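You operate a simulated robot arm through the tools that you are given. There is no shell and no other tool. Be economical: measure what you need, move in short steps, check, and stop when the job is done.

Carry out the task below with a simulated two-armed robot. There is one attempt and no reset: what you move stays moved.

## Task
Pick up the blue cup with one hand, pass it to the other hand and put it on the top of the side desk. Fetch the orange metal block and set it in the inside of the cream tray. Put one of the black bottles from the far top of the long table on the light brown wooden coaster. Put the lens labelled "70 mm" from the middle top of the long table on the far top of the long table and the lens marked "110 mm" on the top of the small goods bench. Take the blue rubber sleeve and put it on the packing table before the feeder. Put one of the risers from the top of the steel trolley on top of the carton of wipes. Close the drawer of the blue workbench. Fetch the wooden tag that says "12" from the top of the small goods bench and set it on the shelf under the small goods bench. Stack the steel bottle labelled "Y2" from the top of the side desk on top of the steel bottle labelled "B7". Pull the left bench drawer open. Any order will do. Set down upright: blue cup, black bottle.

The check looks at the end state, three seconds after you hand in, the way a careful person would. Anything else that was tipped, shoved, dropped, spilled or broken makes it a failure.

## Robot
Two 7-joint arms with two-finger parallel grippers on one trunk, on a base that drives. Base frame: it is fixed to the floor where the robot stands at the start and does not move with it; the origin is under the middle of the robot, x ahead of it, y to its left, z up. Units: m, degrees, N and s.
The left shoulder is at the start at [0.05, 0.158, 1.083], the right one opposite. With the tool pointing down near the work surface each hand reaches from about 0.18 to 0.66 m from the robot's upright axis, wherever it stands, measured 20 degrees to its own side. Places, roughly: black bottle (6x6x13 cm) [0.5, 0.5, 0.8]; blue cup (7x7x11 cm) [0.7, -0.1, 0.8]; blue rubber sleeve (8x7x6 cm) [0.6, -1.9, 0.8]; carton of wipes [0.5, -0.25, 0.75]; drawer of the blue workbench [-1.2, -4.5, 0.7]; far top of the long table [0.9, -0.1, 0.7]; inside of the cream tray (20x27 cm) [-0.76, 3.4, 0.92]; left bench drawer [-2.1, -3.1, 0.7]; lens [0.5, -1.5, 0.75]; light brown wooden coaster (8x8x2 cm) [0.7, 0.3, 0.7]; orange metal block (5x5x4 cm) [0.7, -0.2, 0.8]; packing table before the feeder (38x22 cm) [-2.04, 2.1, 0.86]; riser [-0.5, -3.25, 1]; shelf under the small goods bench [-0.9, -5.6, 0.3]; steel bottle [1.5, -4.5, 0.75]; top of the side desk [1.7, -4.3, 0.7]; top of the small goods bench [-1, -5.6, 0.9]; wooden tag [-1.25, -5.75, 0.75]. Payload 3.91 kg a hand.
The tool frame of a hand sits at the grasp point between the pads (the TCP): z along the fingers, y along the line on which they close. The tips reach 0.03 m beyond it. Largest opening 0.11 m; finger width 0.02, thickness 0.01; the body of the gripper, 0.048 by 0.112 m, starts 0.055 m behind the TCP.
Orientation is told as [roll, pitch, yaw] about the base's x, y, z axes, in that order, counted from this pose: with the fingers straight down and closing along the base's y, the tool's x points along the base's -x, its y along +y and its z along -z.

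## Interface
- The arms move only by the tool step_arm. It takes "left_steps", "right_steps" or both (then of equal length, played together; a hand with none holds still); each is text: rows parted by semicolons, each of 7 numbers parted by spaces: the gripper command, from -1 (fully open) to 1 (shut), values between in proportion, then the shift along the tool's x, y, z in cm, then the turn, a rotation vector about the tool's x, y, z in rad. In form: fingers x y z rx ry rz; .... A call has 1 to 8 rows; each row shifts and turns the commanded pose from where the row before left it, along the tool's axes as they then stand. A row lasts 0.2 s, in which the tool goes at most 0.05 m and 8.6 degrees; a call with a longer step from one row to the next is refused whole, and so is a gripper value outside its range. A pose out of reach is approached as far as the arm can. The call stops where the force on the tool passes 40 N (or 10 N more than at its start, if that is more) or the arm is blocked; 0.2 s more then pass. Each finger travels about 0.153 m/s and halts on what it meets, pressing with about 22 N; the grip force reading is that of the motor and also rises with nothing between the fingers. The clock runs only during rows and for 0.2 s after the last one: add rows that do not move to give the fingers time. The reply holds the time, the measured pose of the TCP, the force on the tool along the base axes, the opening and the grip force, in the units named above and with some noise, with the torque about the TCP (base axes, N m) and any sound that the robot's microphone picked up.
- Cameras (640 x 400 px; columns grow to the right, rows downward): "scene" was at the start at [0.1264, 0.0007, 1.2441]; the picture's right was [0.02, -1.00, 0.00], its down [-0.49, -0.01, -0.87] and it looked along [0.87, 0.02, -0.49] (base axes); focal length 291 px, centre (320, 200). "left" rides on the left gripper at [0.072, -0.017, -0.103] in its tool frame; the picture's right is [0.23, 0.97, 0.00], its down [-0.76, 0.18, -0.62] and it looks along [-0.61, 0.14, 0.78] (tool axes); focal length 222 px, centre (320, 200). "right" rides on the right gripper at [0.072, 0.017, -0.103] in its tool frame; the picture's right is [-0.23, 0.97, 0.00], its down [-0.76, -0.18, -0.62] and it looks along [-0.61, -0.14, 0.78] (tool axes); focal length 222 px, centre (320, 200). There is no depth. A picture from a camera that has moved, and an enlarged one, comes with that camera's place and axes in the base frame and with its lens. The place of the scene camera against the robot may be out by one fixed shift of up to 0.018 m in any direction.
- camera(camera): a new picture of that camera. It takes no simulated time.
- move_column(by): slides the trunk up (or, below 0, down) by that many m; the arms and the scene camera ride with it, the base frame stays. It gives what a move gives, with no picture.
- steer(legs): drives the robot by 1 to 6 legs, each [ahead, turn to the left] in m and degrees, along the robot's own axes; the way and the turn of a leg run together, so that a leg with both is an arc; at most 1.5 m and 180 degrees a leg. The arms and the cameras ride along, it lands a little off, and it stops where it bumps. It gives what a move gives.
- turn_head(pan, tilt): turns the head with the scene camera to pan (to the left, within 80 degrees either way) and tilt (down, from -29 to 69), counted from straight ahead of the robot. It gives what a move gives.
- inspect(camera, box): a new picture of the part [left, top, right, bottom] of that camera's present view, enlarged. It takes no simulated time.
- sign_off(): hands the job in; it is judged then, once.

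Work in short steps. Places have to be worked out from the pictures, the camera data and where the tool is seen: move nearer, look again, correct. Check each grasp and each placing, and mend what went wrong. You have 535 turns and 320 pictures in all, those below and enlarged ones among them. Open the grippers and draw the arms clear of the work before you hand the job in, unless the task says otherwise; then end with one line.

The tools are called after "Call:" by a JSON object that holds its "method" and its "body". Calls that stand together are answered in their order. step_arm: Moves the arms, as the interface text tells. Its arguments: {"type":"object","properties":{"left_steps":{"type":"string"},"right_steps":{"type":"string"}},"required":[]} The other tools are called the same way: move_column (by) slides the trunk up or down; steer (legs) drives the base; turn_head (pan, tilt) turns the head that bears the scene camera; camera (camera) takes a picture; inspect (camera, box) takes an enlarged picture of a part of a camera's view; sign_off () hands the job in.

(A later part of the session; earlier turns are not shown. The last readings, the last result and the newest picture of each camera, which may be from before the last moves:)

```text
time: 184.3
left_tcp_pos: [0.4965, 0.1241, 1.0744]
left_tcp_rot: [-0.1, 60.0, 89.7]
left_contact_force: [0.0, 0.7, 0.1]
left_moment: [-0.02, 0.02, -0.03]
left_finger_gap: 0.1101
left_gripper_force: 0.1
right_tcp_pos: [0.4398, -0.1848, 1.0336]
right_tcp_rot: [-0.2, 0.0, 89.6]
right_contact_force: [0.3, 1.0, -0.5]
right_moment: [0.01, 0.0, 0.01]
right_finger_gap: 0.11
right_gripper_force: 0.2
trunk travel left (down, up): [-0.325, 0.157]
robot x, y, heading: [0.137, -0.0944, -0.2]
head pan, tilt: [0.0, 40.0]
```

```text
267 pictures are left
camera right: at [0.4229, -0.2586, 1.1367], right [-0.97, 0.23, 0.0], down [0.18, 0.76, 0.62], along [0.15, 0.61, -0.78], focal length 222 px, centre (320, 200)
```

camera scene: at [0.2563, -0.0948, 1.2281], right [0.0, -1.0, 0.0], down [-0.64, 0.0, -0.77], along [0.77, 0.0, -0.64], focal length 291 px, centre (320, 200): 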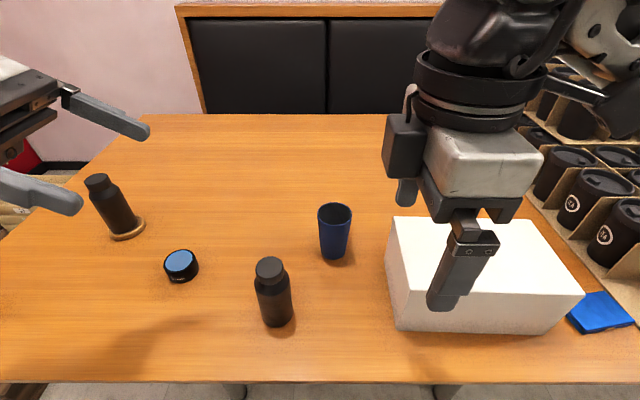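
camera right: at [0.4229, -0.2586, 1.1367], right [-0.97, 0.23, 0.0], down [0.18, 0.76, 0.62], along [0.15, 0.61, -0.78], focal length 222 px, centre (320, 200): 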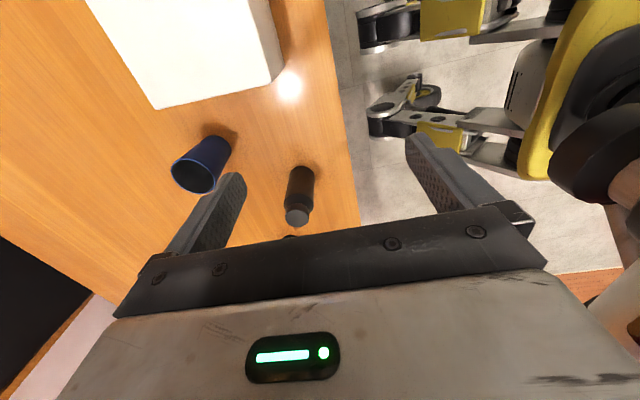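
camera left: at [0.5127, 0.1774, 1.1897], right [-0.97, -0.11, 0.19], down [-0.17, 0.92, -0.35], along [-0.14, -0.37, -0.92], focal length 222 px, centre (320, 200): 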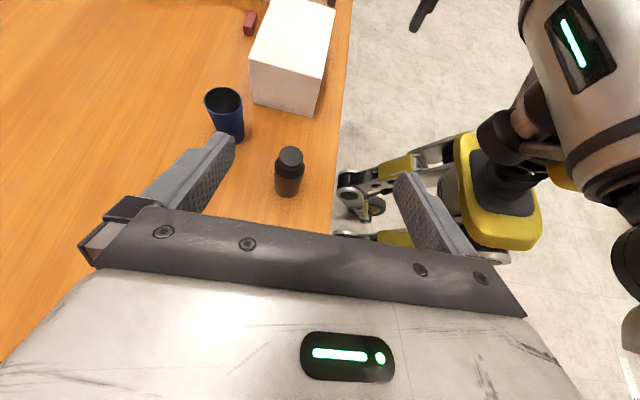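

The camera is on the -y side, fine. To keep the two grippers clear of each other I tilt the left hand 15° more (75° from vertical) and move it to the left of the cup at (0.660, -0.120), still high.

Call:
{"method": "step_arm", "body": {"left_steps": "-1 0 0 0 0 0.131 0; -1 0 0 0 0 0.131 0; -1 0 -4 0 0 0 0; -1 0 -4 0 0 0 0; -1 0 -4 0 0 0 0; -1 0 -4.4 0 0 0 0; -1 0 0 0 0 0 0"}}

Call:
{"method": "camera", "body": {"camera": "scene"}}

```text
time: 185.9
left_tcp_pos: [0.6577, 0.1209, 1.0751]
left_tcp_rot: [-0.2, 74.7, 89.6]
left_contact_force: [-0.1, 0.0, -0.4]
left_moment: [-0.01, 0.03, -0.04]
left_finger_gap: 0.1099
left_gripper_force: 0.0
right_tcp_pos: [0.442, -0.186, 1.0332]
right_tcp_rot: [0.1, 0.0, 89.7]
right_contact_force: [-0.1, -0.6, -0.1]
right_moment: [-0.01, 0.01, 0.01]
right_finger_gap: 0.11
right_gripper_force: 0.1
trunk travel left (down, up): [-0.325, 0.157]
robot x, y, heading: [0.1333, -0.0937, -0.1]
head pan, tilt: [0.0, 40.0]
```

```text
266 pictures are left
camera scene: at [0.2563, -0.0949, 1.2281], right [0.0, -1.0, 0.0], down [-0.64, 0.0, -0.77], along [0.77, 0.0, -0.64], focal length 291 px, centre (320, 200)
```

scene: 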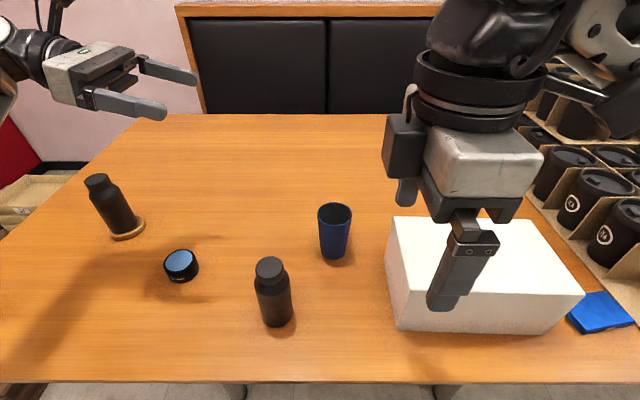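

Geometry looks clear. I lower the left hand to the stand-off point left of the cup, (0.66, 0.02, 0.82).

Call:
{"method": "step_arm", "body": {"left_steps": "-1 -3.67 0 2.71 0 0 0; -1 -3.67 0 2.71 0 0 0; -1 -3.67 0 2.71 0 0 0; -1 -3.67 0 2.71 0 0 0; -1 -3.67 0 2.71 0 0 0; -1 -3.67 0 2.71 0 0 0; -1 0 0 0 0 0 0"}}

Call:
{"method": "camera", "body": {"camera": "scene"}}

Call:
{"method": "camera", "body": {"camera": "left"}}

```text
time: 187.5
left_tcp_pos: [0.6586, 0.0267, 0.8178]
left_tcp_rot: [-0.2, 74.8, 89.5]
left_contact_force: [-0.1, 0.0, -0.5]
left_moment: [-0.01, -0.01, -0.01]
left_finger_gap: 0.1102
left_gripper_force: 0.0
right_tcp_pos: [0.4407, -0.1855, 1.0337]
right_tcp_rot: [0.0, 0.0, 89.6]
right_contact_force: [0.1, 1.0, 0.4]
right_moment: [-0.04, 0.0, 0.03]
right_finger_gap: 0.1099
right_gripper_force: 0.0
trunk travel left (down, up): [-0.325, 0.157]
robot x, y, heading: [0.1344, -0.0926, -0.1]
head pan, tilt: [0.0, 40.0]
```

```text
265 pictures are left
camera scene: at [0.2564, -0.0949, 1.2281], right [0.0, -1.0, 0.0], down [-0.64, 0.0, -0.77], along [0.77, 0.0, -0.64], focal length 291 px, centre (320, 200)
```

scene: 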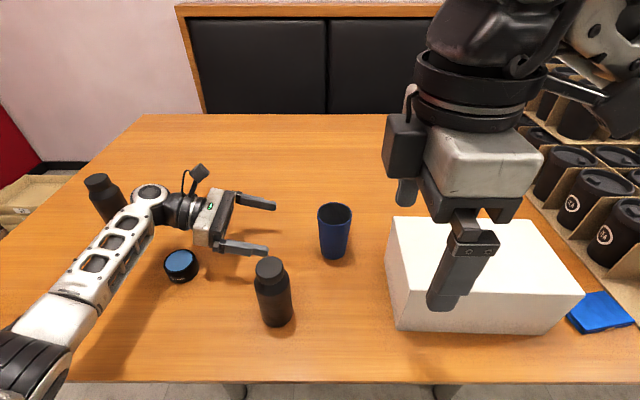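

```text
264 pictures are left
camera left: at [0.6741, 0.1071, 0.9165], right [-0.97, -0.06, 0.22], down [-0.17, 0.8, -0.57], along [-0.14, -0.59, -0.79], focal length 222 px, centre (320, 200)
```

left: 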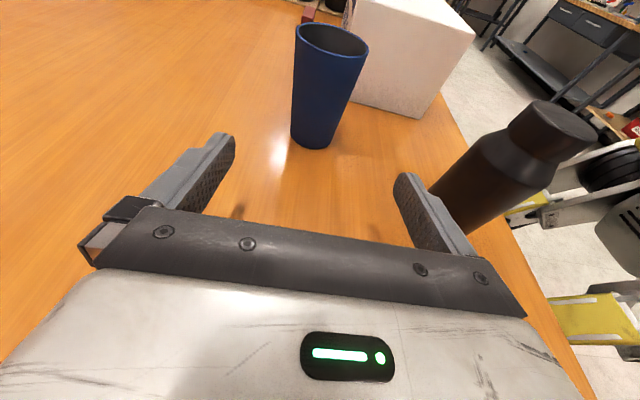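

Aligned: the cup is straight ahead of the fingers. I advance 14 cm along the fingers and close.

Call:
{"method": "step_arm", "body": {"left_steps": "-0.65 0 0 0 0 0 0; -0.65 0 0 4.7 0 0 0; -0.65 0 0 4.7 0 0 0; -0.65 0 0 4.7 0 0 0; -0.65 0 0 0 0 0 0"}}

Call:
{"method": "camera", "body": {"camera": "scene"}}

Call:
{"method": "camera", "body": {"camera": "left"}}

```text
time: 188.7
left_tcp_pos: [0.6571, -0.1118, 0.7825]
left_tcp_rot: [-0.3, 74.9, 89.5]
left_contact_force: [0.0, 0.0, -0.9]
left_moment: [0.04, -0.01, -0.01]
left_finger_gap: 0.091
left_gripper_force: 0.0
right_tcp_pos: [0.4412, -0.1851, 1.0329]
right_tcp_rot: [-0.1, 0.0, 89.6]
right_contact_force: [0.6, -0.4, -0.5]
right_moment: [-0.03, 0.01, -0.02]
right_finger_gap: 0.1101
right_gripper_force: 0.1
trunk travel left (down, up): [-0.325, 0.157]
robot x, y, heading: [0.1363, -0.0954, -0.2]
head pan, tilt: [0.0, 40.0]
```

```text
263 pictures are left
camera scene: at [0.2564, -0.0949, 1.2281], right [0.0, -1.0, 0.0], down [-0.64, 0.0, -0.77], along [0.77, 0.0, -0.64], focal length 291 px, centre (320, 200)
```

scene: 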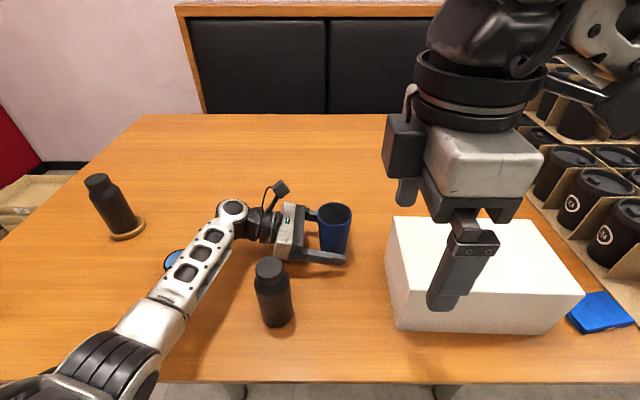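

```text
262 pictures are left
camera left: at [0.6741, -0.0305, 0.8805], right [-0.97, -0.06, 0.22], down [-0.17, 0.8, -0.57], along [-0.14, -0.59, -0.79], focal length 222 px, centre (320, 200)
```

left: 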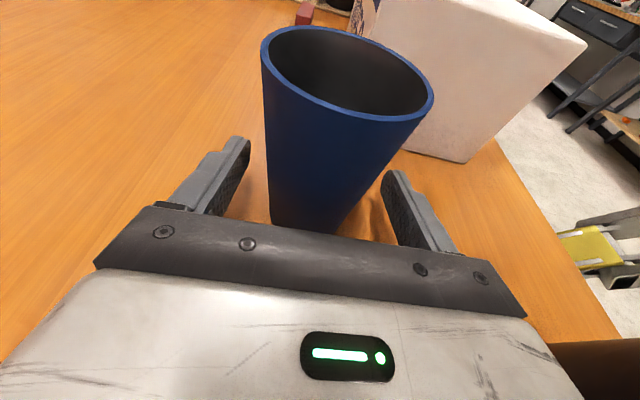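

The cup sits between the fingers. I close and check the grip.

Call:
{"method": "step_arm", "body": {"left_steps": "-0.2 0 0 0 0 0 0; 0.1 0 0 0 0 0 0; 0.4 0 0 0 0 0 0; 1 0 0 0 0 0 0; 1 0 0 0 0 0 0"}}

Call:
{"method": "camera", "body": {"camera": "left"}}

```text
time: 189.9
left_tcp_pos: [0.6565, -0.1117, 0.7819]
left_tcp_rot: [-0.3, 74.8, 89.6]
left_contact_force: [0.1, -0.2, 1.4]
left_moment: [-0.03, 0.05, 0.01]
left_finger_gap: 0.0581
left_gripper_force: 10.1
right_tcp_pos: [0.4402, -0.1858, 1.0333]
right_tcp_rot: [-0.1, 0.1, 89.5]
right_contact_force: [0.8, -0.1, 0.1]
right_moment: [0.0, -0.01, 0.04]
right_finger_gap: 0.1099
right_gripper_force: 0.0
trunk travel left (down, up): [-0.325, 0.157]
robot x, y, heading: [0.1377, -0.0929, -0.2]
head pan, tilt: [0.0, 40.0]
```

```text
261 pictures are left
camera left: at [0.6741, -0.0301, 0.8808], right [-0.97, -0.06, 0.22], down [-0.17, 0.8, -0.57], along [-0.14, -0.59, -0.79], focal length 222 px, centre (320, 200)
```

left: 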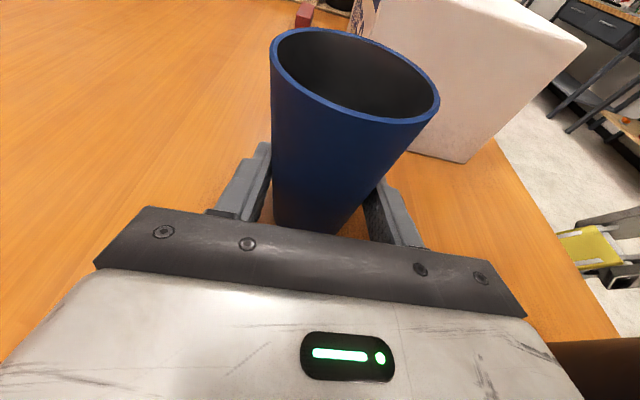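

I lift the cup 20 cm straight up.

Call:
{"method": "step_arm", "body": {"left_steps": "1 0 0 0 0 0 0; 1 3.86 0 -1.04 0 0 0; 1 3.86 0 -1.04 0 0 0; 1 3.86 0 -1.04 0 0 0; 1 3.86 0 -1.04 0 0 0; 1 3.86 0 -1.04 0 0 0; 1 0 0 0 0 0 0"}}

Call:
{"method": "camera", "body": {"camera": "scene"}}

Call:
{"method": "camera", "body": {"camera": "left"}}

Call:
{"method": "camera", "body": {"camera": "right"}}

```text
time: 191.5
left_tcp_pos: [0.6573, -0.112, 0.9832]
left_tcp_rot: [0.0, 74.6, 89.8]
left_contact_force: [0.5, 0.1, -2.0]
left_moment: [0.03, -0.02, -0.04]
left_finger_gap: 0.0578
left_gripper_force: 9.5
right_tcp_pos: [0.4403, -0.1859, 1.0337]
right_tcp_rot: [-0.1, 0.0, 89.6]
right_contact_force: [-0.6, 0.1, -0.2]
right_moment: [0.05, 0.0, 0.0]
right_finger_gap: 0.1099
right_gripper_force: 0.1
trunk travel left (down, up): [-0.325, 0.157]
robot x, y, heading: [0.1353, -0.0946, 0.0]
head pan, tilt: [0.0, 40.0]
```

```text
260 pictures are left
camera scene: at [0.2565, -0.0949, 1.2281], right [0.0, -1.0, 0.0], down [-0.64, 0.0, -0.77], along [0.77, 0.0, -0.64], focal length 291 px, centre (320, 200)
```

scene: 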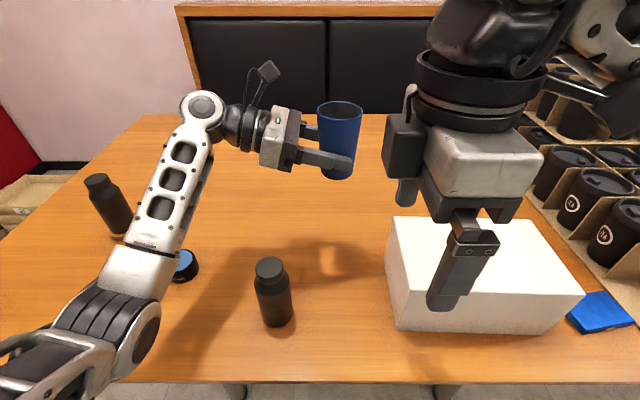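

```text
259 pictures are left
camera left: at [0.6752, -0.0308, 1.0813], right [-0.97, -0.06, 0.22], down [-0.17, 0.8, -0.57], along [-0.14, -0.59, -0.79], focal length 222 px, centre (320, 200)
```

left: 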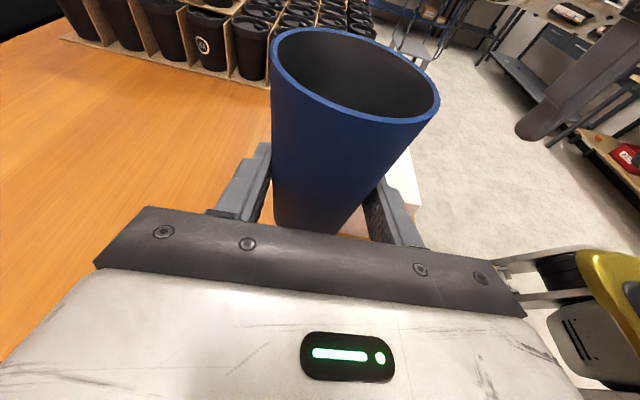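

```text
258 pictures are left
camera right: at [0.423, -0.2587, 1.1366], right [-0.97, 0.23, 0.0], down [0.18, 0.76, 0.62], along [0.15, 0.61, -0.78], focal length 222 px, centre (320, 200)
```

right: 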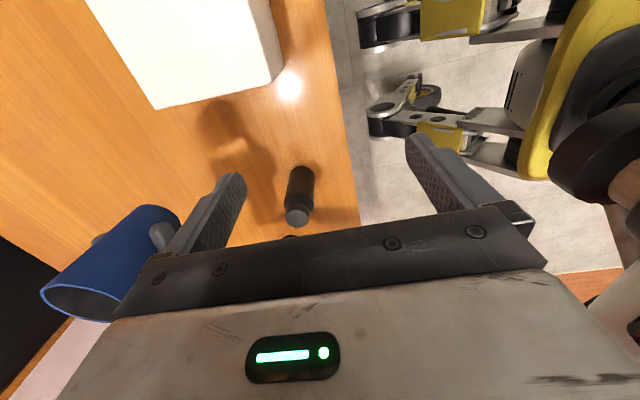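

The cup is firmly held; its rim is at about (0.658, -0.122, 1.043). I bring it 5 cm back, raise the right hand and turn it to 45° yaw, which it can reach better.

Call:
{"method": "step_arm", "body": {"left_steps": "1 0 2.5 0 0 0 0; 1 0 2.5 0 0 0 0; 1 0 0 0 0 0 0; 1 0 0 0 0 0 0; 1 0 0 0 0 0 0; 1 0 0 0 0 0 0; 1 0 0 0 0 0 0", "right_steps": "-1 0 0 -1.9 0 0 0.13; -1 0 0 -1.9 0 0 0.13; -1 0 0 -1.9 0 0 0.13; -1 0 0 -1.9 0 0 0.13; -1 0 0 -1.9 0 0 0.13; -1 0 0 -1.9 0 0 0.13; -1 0 0 0 0 0 0"}}

```text
time: 193.1
left_tcp_pos: [0.6084, -0.1128, 0.9836]
left_tcp_rot: [-0.1, 74.8, 89.6]
left_contact_force: [0.3, -0.4, -1.8]
left_moment: [0.03, -0.02, 0.04]
left_finger_gap: 0.0578
left_gripper_force: 10.0
right_tcp_pos: [0.4406, -0.1854, 1.1488]
right_tcp_rot: [0.0, 0.0, 45.1]
right_contact_force: [-0.3, 0.1, 0.2]
right_moment: [-0.04, 0.02, -0.03]
right_finger_gap: 0.1102
right_gripper_force: 0.1
trunk travel left (down, up): [-0.325, 0.157]
robot x, y, heading: [0.1339, -0.0951, 0.1]
head pan, tilt: [0.0, 40.0]
```

Right hand moves above the cup at z = 1.15; then I check alignment.

Call:
{"method": "step_arm", "body": {"right_steps": "-0.8 -4.08 -1.86 0 0 0 0; -0.8 -4.08 -1.86 0 0 0 0; -0.8 -4.08 -1.86 0 0 0 0; -0.8 -4.08 -1.86 0 0 0 0; -0.8 0 0 0 0 0 0"}}

Call:
{"method": "camera", "body": {"camera": "right"}}

Call:
{"method": "camera", "body": {"camera": "scene"}}

```text
time: 194.3
left_tcp_pos: [0.6076, -0.1132, 0.9823]
left_tcp_rot: [-0.1, 74.7, 89.7]
left_contact_force: [0.3, -0.8, -1.3]
left_moment: [0.0, 0.0, -0.02]
left_finger_gap: 0.058
left_gripper_force: 9.7
right_tcp_pos: [0.6077, -0.1199, 1.1494]
right_tcp_rot: [-0.2, 0.0, 45.1]
right_contact_force: [-0.5, 0.5, -0.5]
right_moment: [-0.01, 0.0, -0.01]
right_finger_gap: 0.099
right_gripper_force: 0.0
trunk travel left (down, up): [-0.325, 0.157]
robot x, y, heading: [0.1353, -0.0928, -0.1]
head pan, tilt: [0.0, 40.0]
```

```text
257 pictures are left
camera right: at [0.544, -0.1608, 1.2538], right [-0.53, 0.85, 0.0], down [0.66, 0.41, 0.62], along [0.53, 0.33, -0.78], focal length 222 px, centre (320, 200)
```

right: 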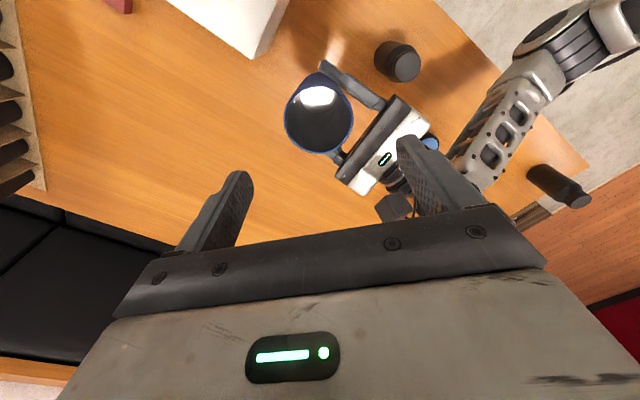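

```text
256 pictures are left
camera scene: at [0.2564, -0.095, 1.2281], right [0.0, -1.0, 0.0], down [-0.64, 0.0, -0.77], along [0.77, 0.0, -0.64], focal length 291 px, centre (320, 200)
```

scene: 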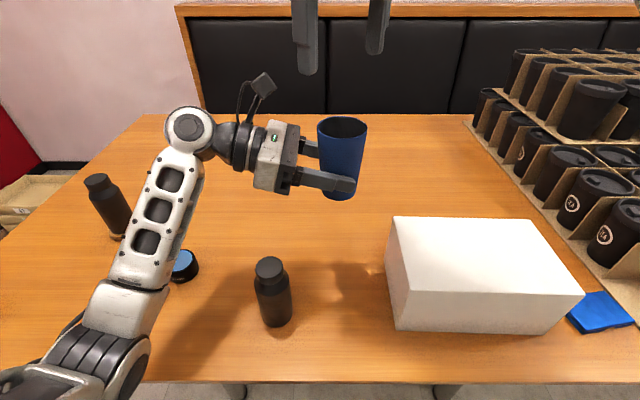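

Rim and hand agree to within a few mm. I narrow the right fingers a bit and descend most of the way, then look.

Call:
{"method": "step_arm", "body": {"right_steps": "-0.55 0.2 -0.2 0 0 0 0; -0.55 0 0 4 0 0 0; -0.55 0 0 3 0 0 0; -0.55 0 0 1.5 0 0 0; -0.55 0 0 0 0 0 0"}}

Call:
{"method": "camera", "body": {"camera": "right"}}

Call:
{"method": "camera", "body": {"camera": "left"}}

Call:
{"method": "inspect", "body": {"camera": "scene", "box": [200, 20, 440, 220]}}

```text
time: 195.5
left_tcp_pos: [0.6082, -0.112, 0.9831]
left_tcp_rot: [-0.1, 74.8, 89.7]
left_contact_force: [0.4, 0.7, -0.8]
left_moment: [0.03, -0.03, 0.0]
left_finger_gap: 0.0582
left_gripper_force: 10.5
right_tcp_pos: [0.6078, -0.1234, 1.0617]
right_tcp_rot: [0.0, 0.0, 45.2]
right_contact_force: [-0.9, 0.1, -0.1]
right_moment: [-0.01, 0.01, -0.01]
right_finger_gap: 0.0853
right_gripper_force: 0.1
trunk travel left (down, up): [-0.325, 0.157]
robot x, y, heading: [0.1356, -0.0947, -0.1]
head pan, tilt: [0.0, 40.0]
```

```text
255 pictures are left
camera right: at [0.5438, -0.1627, 1.1656], right [-0.53, 0.85, 0.0], down [0.66, 0.41, 0.62], along [0.53, 0.33, -0.78], focal length 222 px, centre (320, 200)
```

right: 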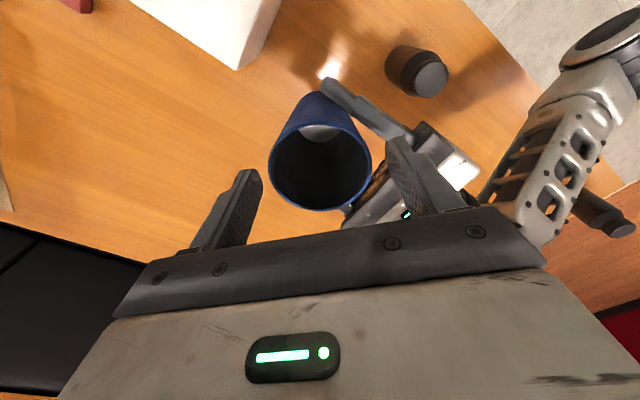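

```text
254 pictures are left
camera left: at [0.6253, -0.0314, 1.08], right [-0.97, -0.06, 0.22], down [-0.17, 0.8, -0.57], along [-0.14, -0.59, -0.79], focal length 222 px, centre (320, 200)
```

left: 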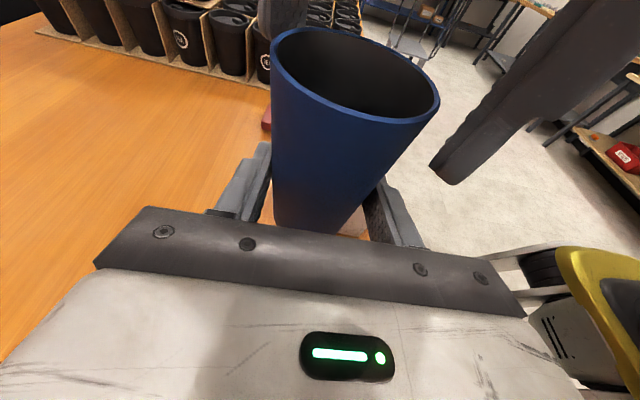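

```text
2.00 times, centred on (320, 120) of scene
camera zoom: at [0.2565, -0.0949, 1.2281], right [0.0, -1.0, 0.0], down [-0.64, 0.0, -0.77], along [0.77, 0.0, -0.64], focal length 581 px, centre (320, 360)
```

zoom: 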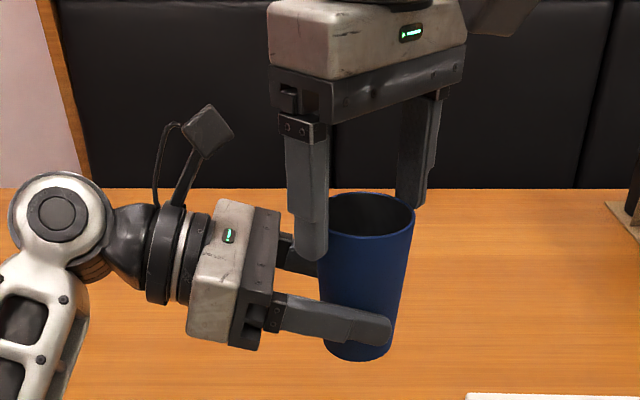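

Clear all round: the right fingers straddle the rim. I descend 2 cm more and close the right hand.

Call:
{"method": "step_arm", "body": {"right_steps": "-0.55 0 0 1 0 0 0; -0.55 0 0 1 0 0 0; -0.55 0 0 0 0 0 0; -0.2 0 0 0 0 0 0; 0.2 0 0 0 0 0 0; 0.5 0 0 0 0 0 0; 0.5 0 0 0 0 0 0"}}

Call:
{"method": "inspect", "body": {"camera": "scene", "box": [200, 20, 440, 220]}}

```text
time: 197.1
left_tcp_pos: [0.6085, -0.1133, 0.981]
left_tcp_rot: [0.1, 74.7, 90.0]
left_contact_force: [6.8, -3.8, -3.6]
left_moment: [0.19, 0.27, -0.03]
left_finger_gap: 0.058
left_gripper_force: 9.6
right_tcp_pos: [0.608, -0.1239, 1.043]
right_tcp_rot: [0.0, 0.0, 45.2]
right_contact_force: [-8.0, 5.1, 2.0]
right_moment: [0.12, 0.19, 0.14]
right_finger_gap: 0.0649
right_gripper_force: 10.1
trunk travel left (down, up): [-0.325, 0.157]
robot x, y, heading: [0.1359, -0.0918, -0.3]
head pan, tilt: [0.0, 40.0]
```

```text
2.00 times, centred on (320, 120) of scene
camera zoom: at [0.2565, -0.0949, 1.2281], right [0.0, -1.0, 0.0], down [-0.64, 0.0, -0.77], along [0.77, 0.0, -0.64], focal length 581 px, centre (320, 360)
```

zoom: 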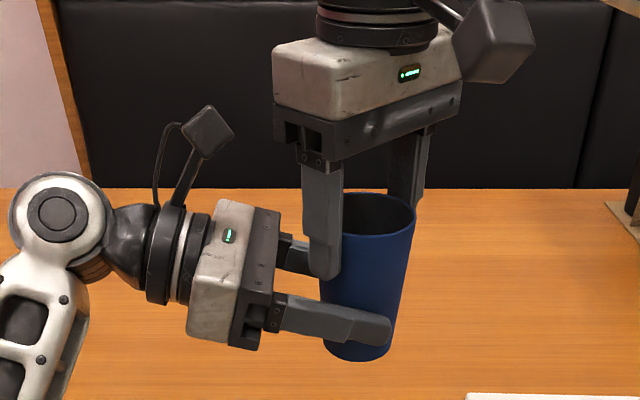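

Right grip registers. I close the right fully, then open the left hand and back it out along its fingers.

Call:
{"method": "step_arm", "body": {"left_steps": "1 0 0 0 0 0 0; 1 0 0 0 0 0 0; 0.4 0 0 0 0 0 0; -0.2 0 0 0 0 0 0; -0.6 0 0 0 0 0 0; -0.6 0 0 -3 0 0 0; -0.6 0 0 -4 0 0 0; -0.6 0 0 -4 0 0 0", "right_steps": "1 0 0 0 0 0 0; 1 0 0 0 0 0 0; 1 0 0 0 0 0 0; 1 0 0 0 0 0 0; 1 0 0 0 0 0 0; 1 0 0 0 0 0 0; 1 0 0 0 0 0 0; 1 0 0 0 0 0 0"}}

Call:
{"method": "camera", "body": {"camera": "scene"}}

```text
time: 198.9
left_tcp_pos: [0.6097, -0.0017, 1.0107]
left_tcp_rot: [-0.2, 74.8, 89.6]
left_contact_force: [0.4, -0.1, -0.2]
left_moment: [0.0, 0.02, 0.01]
left_finger_gap: 0.0879
left_gripper_force: 0.1
right_tcp_pos: [0.6089, -0.124, 1.0439]
right_tcp_rot: [0.0, -0.1, 45.1]
right_contact_force: [0.1, 0.9, 0.0]
right_moment: [-0.03, 0.01, -0.01]
right_finger_gap: 0.0651
right_gripper_force: 10.1
trunk travel left (down, up): [-0.325, 0.157]
robot x, y, heading: [0.1348, -0.0947, -0.1]
head pan, tilt: [0.0, 40.0]
```

```text
251 pictures are left
camera scene: at [0.2564, -0.0947, 1.2281], right [0.0, -1.0, 0.0], down [-0.64, 0.0, -0.77], along [0.77, 0.0, -0.64], focal length 291 px, centre (320, 200)
```

scene: 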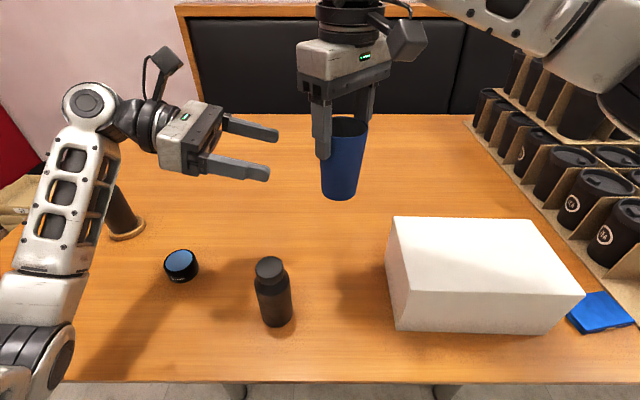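

Hand-over done: the right hand holds the cup. I now turn the left hand back to fingers-down and retract.

Call:
{"method": "step_arm", "body": {"left_steps": "-0.6 0 0 -2 0 -0.149 0; -0.6 0 0 -1 0 -0.149 0; -0.6 0 0 0 0 -0.149 0; -0.6 0 0 0 0 -0.149 0; -0.6 0 0 0 0 -0.149 0; -0.6 0 0 0 0 -0.149 0; -0.6 0 0 0 0 -0.149 0; -0.6 0 0 0 0 -0.149 0", "right_steps": "1 0 0 0 0 0 0; 1 0 0 0 0 0 0; 1 0.5 -0.5 0 0 0 0.13; 1 0.5 -0.5 0 0 0 0.13; 1 0.5 -0.5 0 0 0 0.13; 1 0.5 -0.5 0 0 0 0.13; 1 0.5 -0.5 0 0 0 0.13; 1 0.5 -0.5 0 0 0 0.13"}}

Call:
{"method": "step_arm", "body": {"left_steps": "-0.6 0 0 0 0 -0.116 0.13; -0.6 0 1 -0.5 0 0 0.149; -0.6 0 1 -0.5 0 0 0.149; -0.6 0 1 -0.5 0 0 0.149; -0.6 0 0 -0.5 0 0 0.149; -0.6 0 0 0 0 0 0.149; -0.6 0 0 0 0 0 0.149; -0.6 0 0 0 0 0 0.149"}}

Call:
{"method": "step_arm", "body": {"left_steps": "-1 2 0 0 0 0 0.14; -1 2 1 0 0 0 0.14; -1 2 1 0 0 0 0.108; -1 0 0 0 0 0 0", "right_steps": "1 3 -2 0 0 0 0; 1 3 -2 0 0 0 0; 1 3 0 0 0 0 0; 1 3 0 0 0 0 0"}}

Call:
{"method": "camera", "body": {"camera": "scene"}}

```text
time: 200.7
left_tcp_pos: [0.6086, 0.0228, 1.0195]
left_tcp_rot: [0.0, 6.4, 89.7]
left_contact_force: [0.8, -0.9, 0.1]
left_moment: [0.0, 0.02, -0.01]
left_finger_gap: 0.0878
left_gripper_force: 0.0
right_tcp_pos: [0.5965, -0.164, 1.0427]
right_tcp_rot: [0.0, -0.2, 0.2]
right_contact_force: [0.2, 0.1, -0.8]
right_moment: [-0.01, 0.02, 0.03]
right_finger_gap: 0.0647
right_gripper_force: 9.9
trunk travel left (down, up): [-0.325, 0.157]
robot x, y, heading: [0.1343, -0.0921, -0.0]
head pan, tilt: [0.0, 40.0]
```

```text
refused: row 1 steps farther than a row can; nothing moved
```

```text
time: 201.7
left_tcp_pos: [0.5819, -0.0307, 1.025]
left_tcp_rot: [-2.5, 5.9, 67.3]
left_contact_force: [-0.3, -0.3, -0.6]
left_moment: [-0.03, 0.0, 0.01]
left_finger_gap: 0.11
left_gripper_force: 0.2
right_tcp_pos: [0.4772, -0.2061, 1.041]
right_tcp_rot: [-0.1, -0.1, 0.3]
right_contact_force: [-0.4, -0.5, 0.0]
right_moment: [0.0, 0.03, 0.02]
right_finger_gap: 0.0648
right_gripper_force: 10.5
trunk travel left (down, up): [-0.325, 0.157]
robot x, y, heading: [0.1384, -0.0952, -0.1]
head pan, tilt: [0.0, 40.0]
```

```text
250 pictures are left
camera scene: at [0.2563, -0.0949, 1.2281], right [0.0, -1.0, 0.0], down [-0.64, 0.0, -0.77], along [0.77, 0.0, -0.64], focal length 291 px, centre (320, 200)
```

scene: 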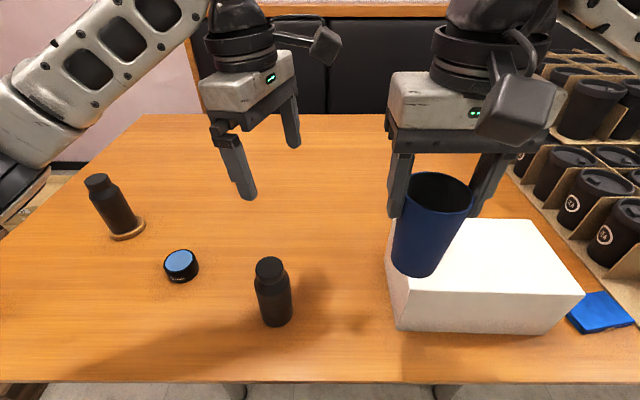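

I level the left hand first, then finish the yaw.

Call:
{"method": "step_arm", "body": {"left_steps": "-1 0 0 0 -0.043 -0.103 0; -1 0 0 0 0 0 0.147; -1 0 0 0 0 0 0.147; -1 0 0 0 0 0 0.147; -1 0 0 0 0 0 0.147; -1 0 0 0 0 0 0.147; -1 0 0 0 0 0 0.147; -1 0 0 0 0 0 0.147"}}

Call:
{"method": "step_arm", "body": {"left_steps": "-1 0 0 0 0 0 0.147; -1 2 4 -1 0 0 0; -1 2 4 -1 0 0 0; -1 2 4 -1 0 0 0; -1 2 4 0 0 0 0"}}

```text
time: 203.5
left_tcp_pos: [0.5807, -0.0324, 1.0252]
left_tcp_rot: [-0.1, -0.1, 8.5]
left_contact_force: [0.8, -1.0, -0.1]
left_moment: [-0.04, 0.03, 0.02]
left_finger_gap: 0.1104
left_gripper_force: 0.1
right_tcp_pos: [0.4774, -0.2057, 1.0412]
right_tcp_rot: [-0.1, 0.1, 0.5]
right_contact_force: [-0.3, 0.5, 0.0]
right_moment: [0.0, 0.0, 0.0]
right_finger_gap: 0.0647
right_gripper_force: 10.2
trunk travel left (down, up): [-0.325, 0.157]
robot x, y, heading: [0.1354, -0.0931, -0.0]
head pan, tilt: [0.0, 40.0]
```

```text
time: 204.7
left_tcp_pos: [0.5046, 0.1303, 1.0569]
left_tcp_rot: [0.0, 0.0, 0.3]
left_contact_force: [0.0, 0.4, -1.0]
left_moment: [0.01, 0.01, 0.03]
left_finger_gap: 0.1096
left_gripper_force: 0.1
right_tcp_pos: [0.4764, -0.2046, 1.0417]
right_tcp_rot: [0.0, -0.1, 0.3]
right_contact_force: [0.0, -0.1, 0.0]
right_moment: [0.0, 0.03, -0.01]
right_finger_gap: 0.0647
right_gripper_force: 9.2
trunk travel left (down, up): [-0.325, 0.157]
robot x, y, heading: [0.1368, -0.0916, -0.1]
head pan, tilt: [0.0, 40.0]
```

Both hands are ready. I drive to the lens area again, this time for the 110 mm lens at about (0.672, -1.332).

Call:
{"method": "steer", "body": {"legs": [[-0.4, 0], [0, -90], [1.47, 0], [0, 90]]}}

```text
time: 221.7
left_tcp_pos: [0.0387, -1.3148, 1.0568]
left_tcp_rot: [-0.1, 0.0, -3.3]
left_contact_force: [0.8, -0.5, 0.0]
left_moment: [0.0, -0.02, -0.05]
left_finger_gap: 0.1101
left_gripper_force: 0.0
right_tcp_pos: [-0.0094, -1.6471, 1.0422]
right_tcp_rot: [0.1, 0.0, -3.0]
right_contact_force: [0.0, -0.3, -0.4]
right_moment: [0.02, -0.01, -0.03]
right_finger_gap: 0.0647
right_gripper_force: 10.2
trunk travel left (down, up): [-0.325, 0.157]
robot x, y, heading: [-0.3409, -1.5132, -3.4]
head pan, tilt: [0.0, 40.0]
```

Call:
{"method": "steer", "body": {"legs": [[0.49, 3.3]]}}

Call:
{"method": "camera", "body": {"camera": "scene"}}

Call:
{"method": "camera", "body": {"camera": "left"}}

```text
time: 224.6
left_tcp_pos: [0.5299, -1.3096, 1.0578]
left_tcp_rot: [-0.2, 0.0, 0.1]
left_contact_force: [-0.4, -0.3, -0.1]
left_moment: [0.0, -0.01, -0.02]
left_finger_gap: 0.1098
left_gripper_force: 0.0
right_tcp_pos: [0.5002, -1.6442, 1.0413]
right_tcp_rot: [-0.1, -0.1, 0.2]
right_contact_force: [0.4, -0.2, 0.2]
right_moment: [0.0, 0.0, 0.02]
right_finger_gap: 0.0645
right_gripper_force: 9.6
trunk travel left (down, up): [-0.325, 0.157]
robot x, y, heading: [0.1571, -1.5296, -0.1]
head pan, tilt: [0.0, 40.0]
```

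```text
249 pictures are left
camera scene: at [0.2794, -1.5326, 1.228], right [0.0, -1.0, 0.0], down [-0.64, 0.0, -0.77], along [0.77, 0.0, -0.64], focal length 291 px, centre (320, 200)
```

scene: 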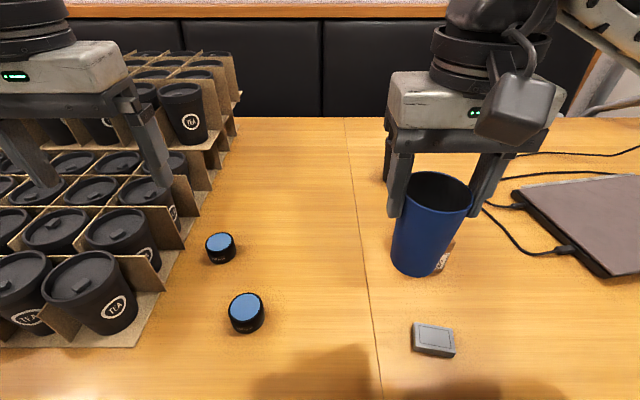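

```text
248 pictures are left
camera left: at [0.4565, -1.3262, 1.1616], right [-0.23, 0.97, 0.0], down [0.76, 0.18, 0.62], along [0.61, 0.14, -0.78], focal length 222 px, centre (320, 200)
```

left: 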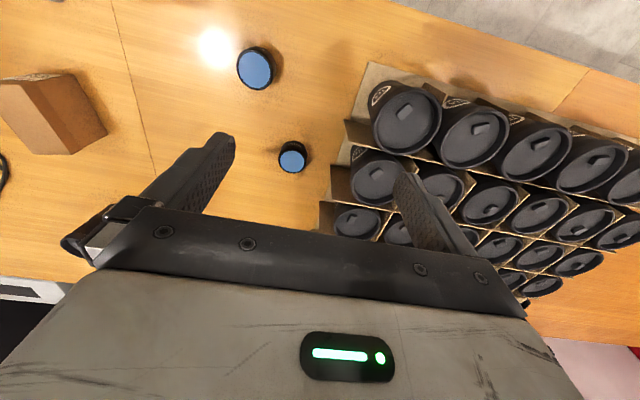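

The 110 mm lens is at (0.669, -1.333). I move over it with narrowed fingers and descend halfway.

Call:
{"method": "step_arm", "body": {"left_steps": "-0.6 -3.5 -0.6 0 0 0 0; -0.6 -3.5 -0.6 0 0 0 0; -0.6 -3.5 -0.6 0 0 0 0; -0.6 -3.5 -0.6 0 0 0 0; -0.6 0 0 4.5 0 0 0; -0.6 0 0 4.5 0 0 0; -0.6 0 0 4.5 0 0 0; -0.6 0 0 0 0 0 0"}}

Call:
{"method": "camera", "body": {"camera": "left"}}

Call:
{"method": "camera", "body": {"camera": "scene"}}

```text
time: 226.4
left_tcp_pos: [0.6674, -1.3319, 0.9213]
left_tcp_rot: [-0.1, 0.0, 0.0]
left_contact_force: [0.9, 0.0, -1.1]
left_moment: [0.02, -0.03, -0.03]
left_finger_gap: 0.088
left_gripper_force: 0.1
right_tcp_pos: [0.5005, -1.6422, 1.0409]
right_tcp_rot: [0.0, 0.0, 0.3]
right_contact_force: [1.0, -0.4, 0.8]
right_moment: [-0.02, -0.05, 0.0]
right_finger_gap: 0.0646
right_gripper_force: 10.3
trunk travel left (down, up): [-0.325, 0.157]
robot x, y, heading: [0.1533, -1.5315, -0.2]
head pan, tilt: [0.0, 40.0]
```

```text
247 pictures are left
camera left: at [0.5956, -1.3477, 1.0252], right [-0.23, 0.97, 0.0], down [0.76, 0.18, 0.62], along [0.61, 0.14, -0.78], focal length 222 px, centre (320, 200)
```

left: 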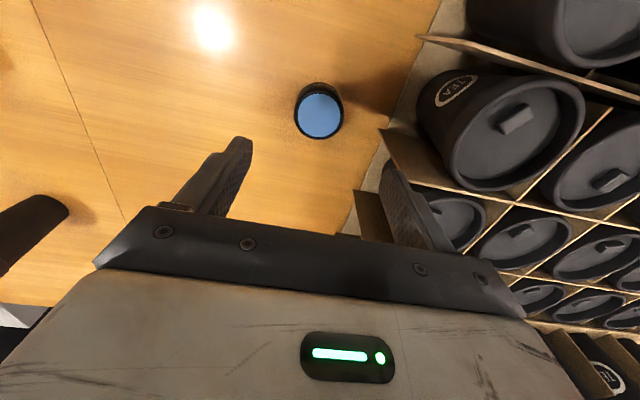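

```text
246 pictures are left
camera scene: at [0.2792, -1.5326, 1.2281], right [0.0, -1.0, 0.0], down [-0.64, 0.0, -0.77], along [0.77, 0.0, -0.64], focal length 291 px, centre (320, 200)
```

scene: 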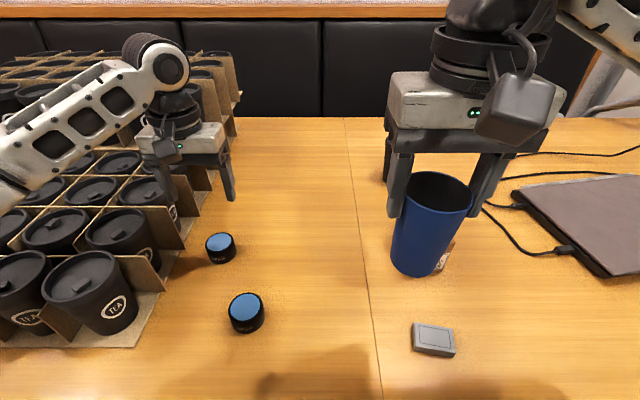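

The carton divider lies too near the left finger, so I turn the hand 90° (closing along x) before descending.

Call:
{"method": "step_arm", "body": {"left_steps": "-0.6 0 0 -4 0 0 0; -0.6 0 0 0 0 0 -0.149; -0.6 0 0 0 0 0 -0.149; -0.6 0 0 0 0 0 -0.149; -0.6 0 0 0 0 0 -0.149; -0.6 0 0 0 0 0 -0.149; -0.6 0 0 0 0 0 -0.149; -0.6 0 0 0 0 0 -0.149"}}

Call:
{"method": "step_arm", "body": {"left_steps": "-0.6 0 0 0 0 0 -0.149; -0.6 0 0 0 0 0 -0.149; -0.6 0 0 0 0 0 -0.149; -0.6 0 0 2 0 0 -0.08; -0.6 0 0 2 0 0 0; -0.6 0 0 0 0 0 0"}}

Call:
{"method": "camera", "body": {"camera": "left"}}

```text
time: 228.2
left_tcp_pos: [0.6703, -1.3344, 0.9621]
left_tcp_rot: [0.1, 0.1, 60.0]
left_contact_force: [-0.4, -0.1, 0.5]
left_moment: [-0.06, 0.03, 0.02]
left_finger_gap: 0.0879
left_gripper_force: 0.0
right_tcp_pos: [0.4997, -1.6438, 1.0406]
right_tcp_rot: [0.0, 0.0, 0.2]
right_contact_force: [0.0, -0.9, 0.1]
right_moment: [-0.02, 0.02, 0.02]
right_finger_gap: 0.0645
right_gripper_force: 9.8
trunk travel left (down, up): [-0.325, 0.157]
robot x, y, heading: [0.1588, -1.53, -0.1]
head pan, tilt: [0.0, 40.0]
```

```text
time: 229.6
left_tcp_pos: [0.6687, -1.3335, 0.9203]
left_tcp_rot: [0.0, 0.1, 90.1]
left_contact_force: [-0.4, 0.0, -0.1]
left_moment: [-0.01, 0.0, 0.01]
left_finger_gap: 0.0882
left_gripper_force: 0.1
right_tcp_pos: [0.4992, -1.6438, 1.0413]
right_tcp_rot: [0.0, 0.1, 0.1]
right_contact_force: [-0.7, -1.1, -0.5]
right_moment: [-0.02, 0.02, -0.01]
right_finger_gap: 0.0644
right_gripper_force: 9.9
trunk travel left (down, up): [-0.325, 0.157]
robot x, y, heading: [0.1587, -1.5304, -0.1]
head pan, tilt: [0.0, 40.0]
```

```text
245 pictures are left
camera left: at [0.6858, -1.4056, 1.0252], right [-0.97, -0.23, 0.0], down [-0.18, 0.76, 0.62], along [-0.14, 0.61, -0.78], focal length 222 px, centre (320, 200)
```

left: 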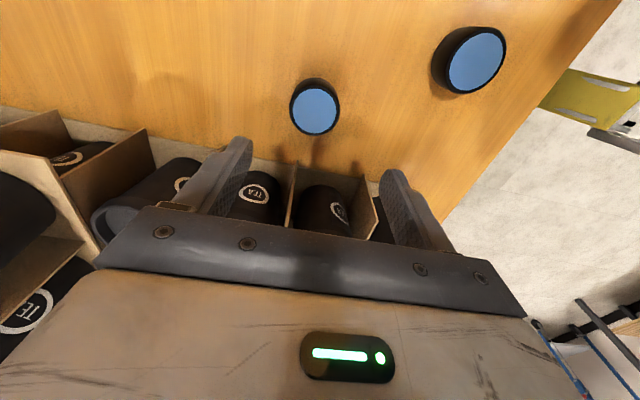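

The lens is centred within a few mm. I descend and grip it.

Call:
{"method": "step_arm", "body": {"left_steps": "-0.6 -0.2 -0.4 4 0 0 0; -0.6 0 0 4 0 0 0; -0.6 0 0 4 0 0 0; -0.6 0 0 3 0 0 0; -0.6 0 0 0 0 0 0; 1 0 0 0 0 0 0; 1 0 0 0 0 0 0; 1 0 0 0 0 0 0"}}

Call:
{"method": "step_arm", "body": {"left_steps": "1 0 0 -4.5 0 0 0; 1 0 0 -4.5 0 0 0; 1 0 0 -4.5 0 0 0; 1 0 0 -4.5 0 0 0; 1 0 0 -4.5 0 0 0; 1 0 0 -4.5 0 0 0; 1 0 0 0 0 0 0"}}

Call:
{"method": "camera", "body": {"camera": "scene"}}

```text
time: 231.4
left_tcp_pos: [0.6729, -1.3324, 0.7729]
left_tcp_rot: [0.0, 0.1, 90.0]
left_contact_force: [0.2, 0.2, 0.4]
left_moment: [0.01, 0.01, -0.03]
left_finger_gap: 0.0548
left_gripper_force: 21.9
right_tcp_pos: [0.5005, -1.6444, 1.0418]
right_tcp_rot: [0.0, 0.0, 0.1]
right_contact_force: [0.9, -0.1, -0.1]
right_moment: [0.01, 0.0, 0.0]
right_finger_gap: 0.0645
right_gripper_force: 9.7
trunk travel left (down, up): [-0.325, 0.157]
robot x, y, heading: [0.1577, -1.5283, 0.0]
head pan, tilt: [0.0, 40.0]
```

```text
time: 233.0
left_tcp_pos: [0.6744, -1.3322, 1.0407]
left_tcp_rot: [0.0, 0.1, 90.0]
left_contact_force: [-1.0, -0.2, -1.3]
left_moment: [0.02, 0.01, 0.02]
left_finger_gap: 0.055
left_gripper_force: 21.7
right_tcp_pos: [0.5008, -1.6433, 1.041]
right_tcp_rot: [0.0, 0.1, 0.2]
right_contact_force: [-0.3, -0.5, -0.6]
right_moment: [-0.02, 0.01, 0.0]
right_finger_gap: 0.0645
right_gripper_force: 9.7
trunk travel left (down, up): [-0.325, 0.157]
robot x, y, heading: [0.1528, -1.5305, -0.1]
head pan, tilt: [0.0, 40.0]
```

```text
244 pictures are left
camera scene: at [0.2794, -1.5325, 1.228], right [0.0, -1.0, 0.0], down [-0.64, 0.0, -0.77], along [0.77, 0.0, -0.64], focal length 291 px, centre (320, 200)
```

scene: 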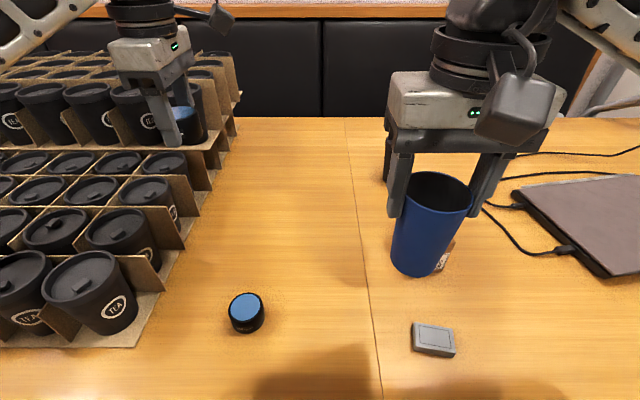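

The lens is held. I retract and unturn the left hand, then back out and face -y to survey the way.

Call:
{"method": "step_arm", "body": {"left_steps": "1 0 3.6 0 0 0 0.14; 1 0 3.6 0 0 0 0.14; 1 0 0 0 0 0 0.149; 1 0 0 0 0 0 0.149; 1 0 0 0 0 0 0.149; 1 0 0 0 0 0 0.149; 1 0 0 0 0 0 0.149; 1 0 0 0 0 0 0.149"}}

Call:
{"method": "step_arm", "body": {"left_steps": "1 0 0 0 0 0 0.149; 1 0 0 0 0 0 0.149; 1 3 -1 0 0 0 0.09; 1 3 -1 0 0 0 0"}}

Call:
{"method": "steer", "body": {"legs": [[-0.55, 0], [0, -90]]}}

Call:
{"method": "turn_head", "body": {"pan": 0, "tilt": 20}}

Call:
{"method": "camera", "body": {"camera": "scene"}}

```text
time: 234.8
left_tcp_pos: [0.6014, -1.327, 1.0408]
left_tcp_rot: [-0.1, 0.0, 22.6]
left_contact_force: [0.9, -0.3, -2.0]
left_moment: [0.04, 0.0, 0.0]
left_finger_gap: 0.055
left_gripper_force: 21.6
right_tcp_pos: [0.4991, -1.6434, 1.0422]
right_tcp_rot: [0.0, -0.1, 0.1]
right_contact_force: [-0.1, 0.2, 0.0]
right_moment: [0.01, -0.02, 0.01]
right_finger_gap: 0.0645
right_gripper_force: 10.0
trunk travel left (down, up): [-0.325, 0.157]
robot x, y, heading: [0.1584, -1.5287, -0.3]
head pan, tilt: [0.0, 40.0]
```

```text
time: 235.8
left_tcp_pos: [0.5431, -1.351, 1.0429]
left_tcp_rot: [0.0, 0.0, 0.5]
left_contact_force: [-0.6, -0.1, -1.0]
left_moment: [-0.02, 0.01, -0.01]
left_finger_gap: 0.055
left_gripper_force: 22.2
right_tcp_pos: [0.5, -1.642, 1.0421]
right_tcp_rot: [0.0, -0.1, 0.2]
right_contact_force: [0.5, 0.5, -0.5]
right_moment: [0.01, 0.01, -0.04]
right_finger_gap: 0.0644
right_gripper_force: 10.1
trunk travel left (down, up): [-0.325, 0.157]
robot x, y, heading: [0.1602, -1.5324, -0.2]
head pan, tilt: [0.0, 40.0]
```

```text
time: 242.9
left_tcp_pos: [-0.2335, -1.9193, 1.0431]
left_tcp_rot: [0.0, 0.1, -90.7]
left_contact_force: [-0.2, -0.4, -1.5]
left_moment: [-0.02, 0.0, -0.02]
left_finger_gap: 0.0549
left_gripper_force: 21.6
right_tcp_pos: [-0.5245, -1.8685, 1.0426]
right_tcp_rot: [-0.1, 0.0, -91.0]
right_contact_force: [0.2, 0.0, 0.2]
right_moment: [-0.04, -0.03, -0.02]
right_finger_gap: 0.0644
right_gripper_force: 10.1
trunk travel left (down, up): [-0.325, 0.157]
robot x, y, heading: [-0.4103, -1.5294, -91.5]
head pan, tilt: [0.0, 40.0]
```

```text
time: 243.8
left_tcp_pos: [-0.234, -1.9199, 1.0453]
left_tcp_rot: [0.0, 0.0, -90.7]
left_contact_force: [0.1, 0.1, -1.8]
left_moment: [0.01, 0.02, -0.02]
left_finger_gap: 0.0548
left_gripper_force: 21.7
right_tcp_pos: [-0.5253, -1.8677, 1.0417]
right_tcp_rot: [0.0, 0.0, -91.0]
right_contact_force: [0.0, 0.4, 0.8]
right_moment: [0.02, 0.02, -0.01]
right_finger_gap: 0.0643
right_gripper_force: 10.1
trunk travel left (down, up): [-0.325, 0.157]
robot x, y, heading: [-0.4044, -1.5311, -91.3]
head pan, tilt: [0.0, 20.0]
```

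```text
243 pictures are left
camera scene: at [-0.4132, -1.6646, 1.2594], right [-1.0, 0.02, 0.0], down [0.01, 0.34, -0.94], along [-0.02, -0.94, -0.34], focal length 291 px, centre (320, 200)
```

scene: 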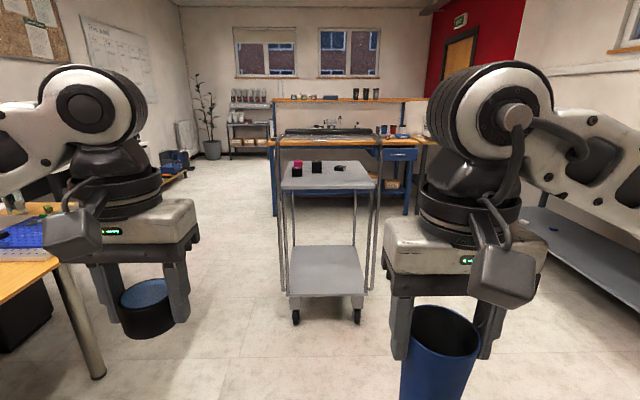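

The steel trolley is ahead. I pan left to see the side desk.

Call:
{"method": "turn_head", "body": {"pan": 42, "tilt": 18}}

Call:
{"method": "camera", "body": {"camera": "scene"}}

Call:
{"method": "turn_head", "body": {"pan": -45, "tilt": 18}}

Call:
{"method": "camera", "body": {"camera": "scene"}}

```text
time: 244.8
left_tcp_pos: [-0.2334, -1.9197, 1.0428]
left_tcp_rot: [0.0, 0.1, -90.6]
left_contact_force: [-0.3, 0.4, -1.6]
left_moment: [-0.02, -0.02, -0.02]
left_finger_gap: 0.0547
left_gripper_force: 22.1
right_tcp_pos: [-0.5259, -1.8687, 1.0413]
right_tcp_rot: [-0.1, 0.0, -91.0]
right_contact_force: [0.5, -0.3, 0.0]
right_moment: [-0.02, -0.01, 0.0]
right_finger_gap: 0.0643
right_gripper_force: 9.3
trunk travel left (down, up): [-0.325, 0.157]
robot x, y, heading: [-0.4081, -1.5292, -91.4]
head pan, tilt: [42.0, 18.0]
```

```text
242 pictures are left
camera scene: at [-0.3502, -1.6424, 1.2627], right [-0.76, -0.65, 0.0], down [-0.2, 0.23, -0.95], along [0.62, -0.72, -0.31], focal length 291 px, centre (320, 200)
```

scene: 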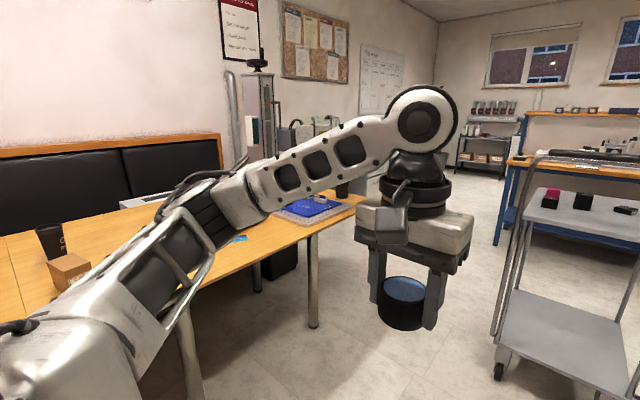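

```text
time: 246.5
left_tcp_pos: [-0.2339, -1.9191, 1.0437]
left_tcp_rot: [0.1, 0.0, -90.8]
left_contact_force: [-0.5, 0.0, -0.9]
left_moment: [-0.01, -0.03, -0.02]
left_finger_gap: 0.0549
left_gripper_force: 21.8
right_tcp_pos: [-0.5254, -1.8684, 1.0421]
right_tcp_rot: [0.0, 0.0, -91.1]
right_contact_force: [-0.2, -0.4, 0.2]
right_moment: [0.0, 0.04, 0.0]
right_finger_gap: 0.0643
right_gripper_force: 10.2
trunk travel left (down, up): [-0.325, 0.157]
robot x, y, heading: [-0.4048, -1.53, -91.4]
head pan, tilt: [-45.0, 18.0]
```

```text
241 pictures are left
camera scene: at [-0.4784, -1.6359, 1.2627], right [-0.69, 0.72, 0.0], down [0.22, 0.21, -0.95], along [-0.69, -0.66, -0.31], focal length 291 px, centre (320, 200)
```

scene: 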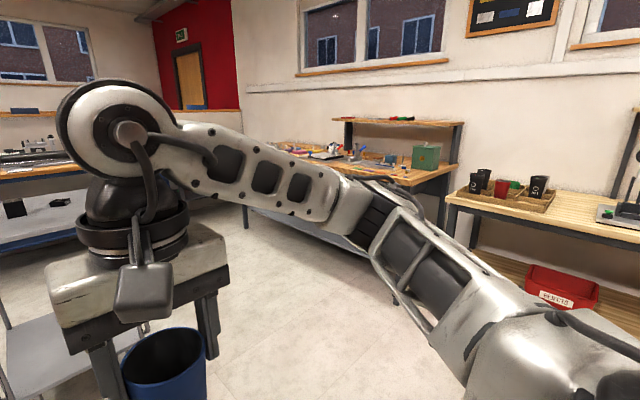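

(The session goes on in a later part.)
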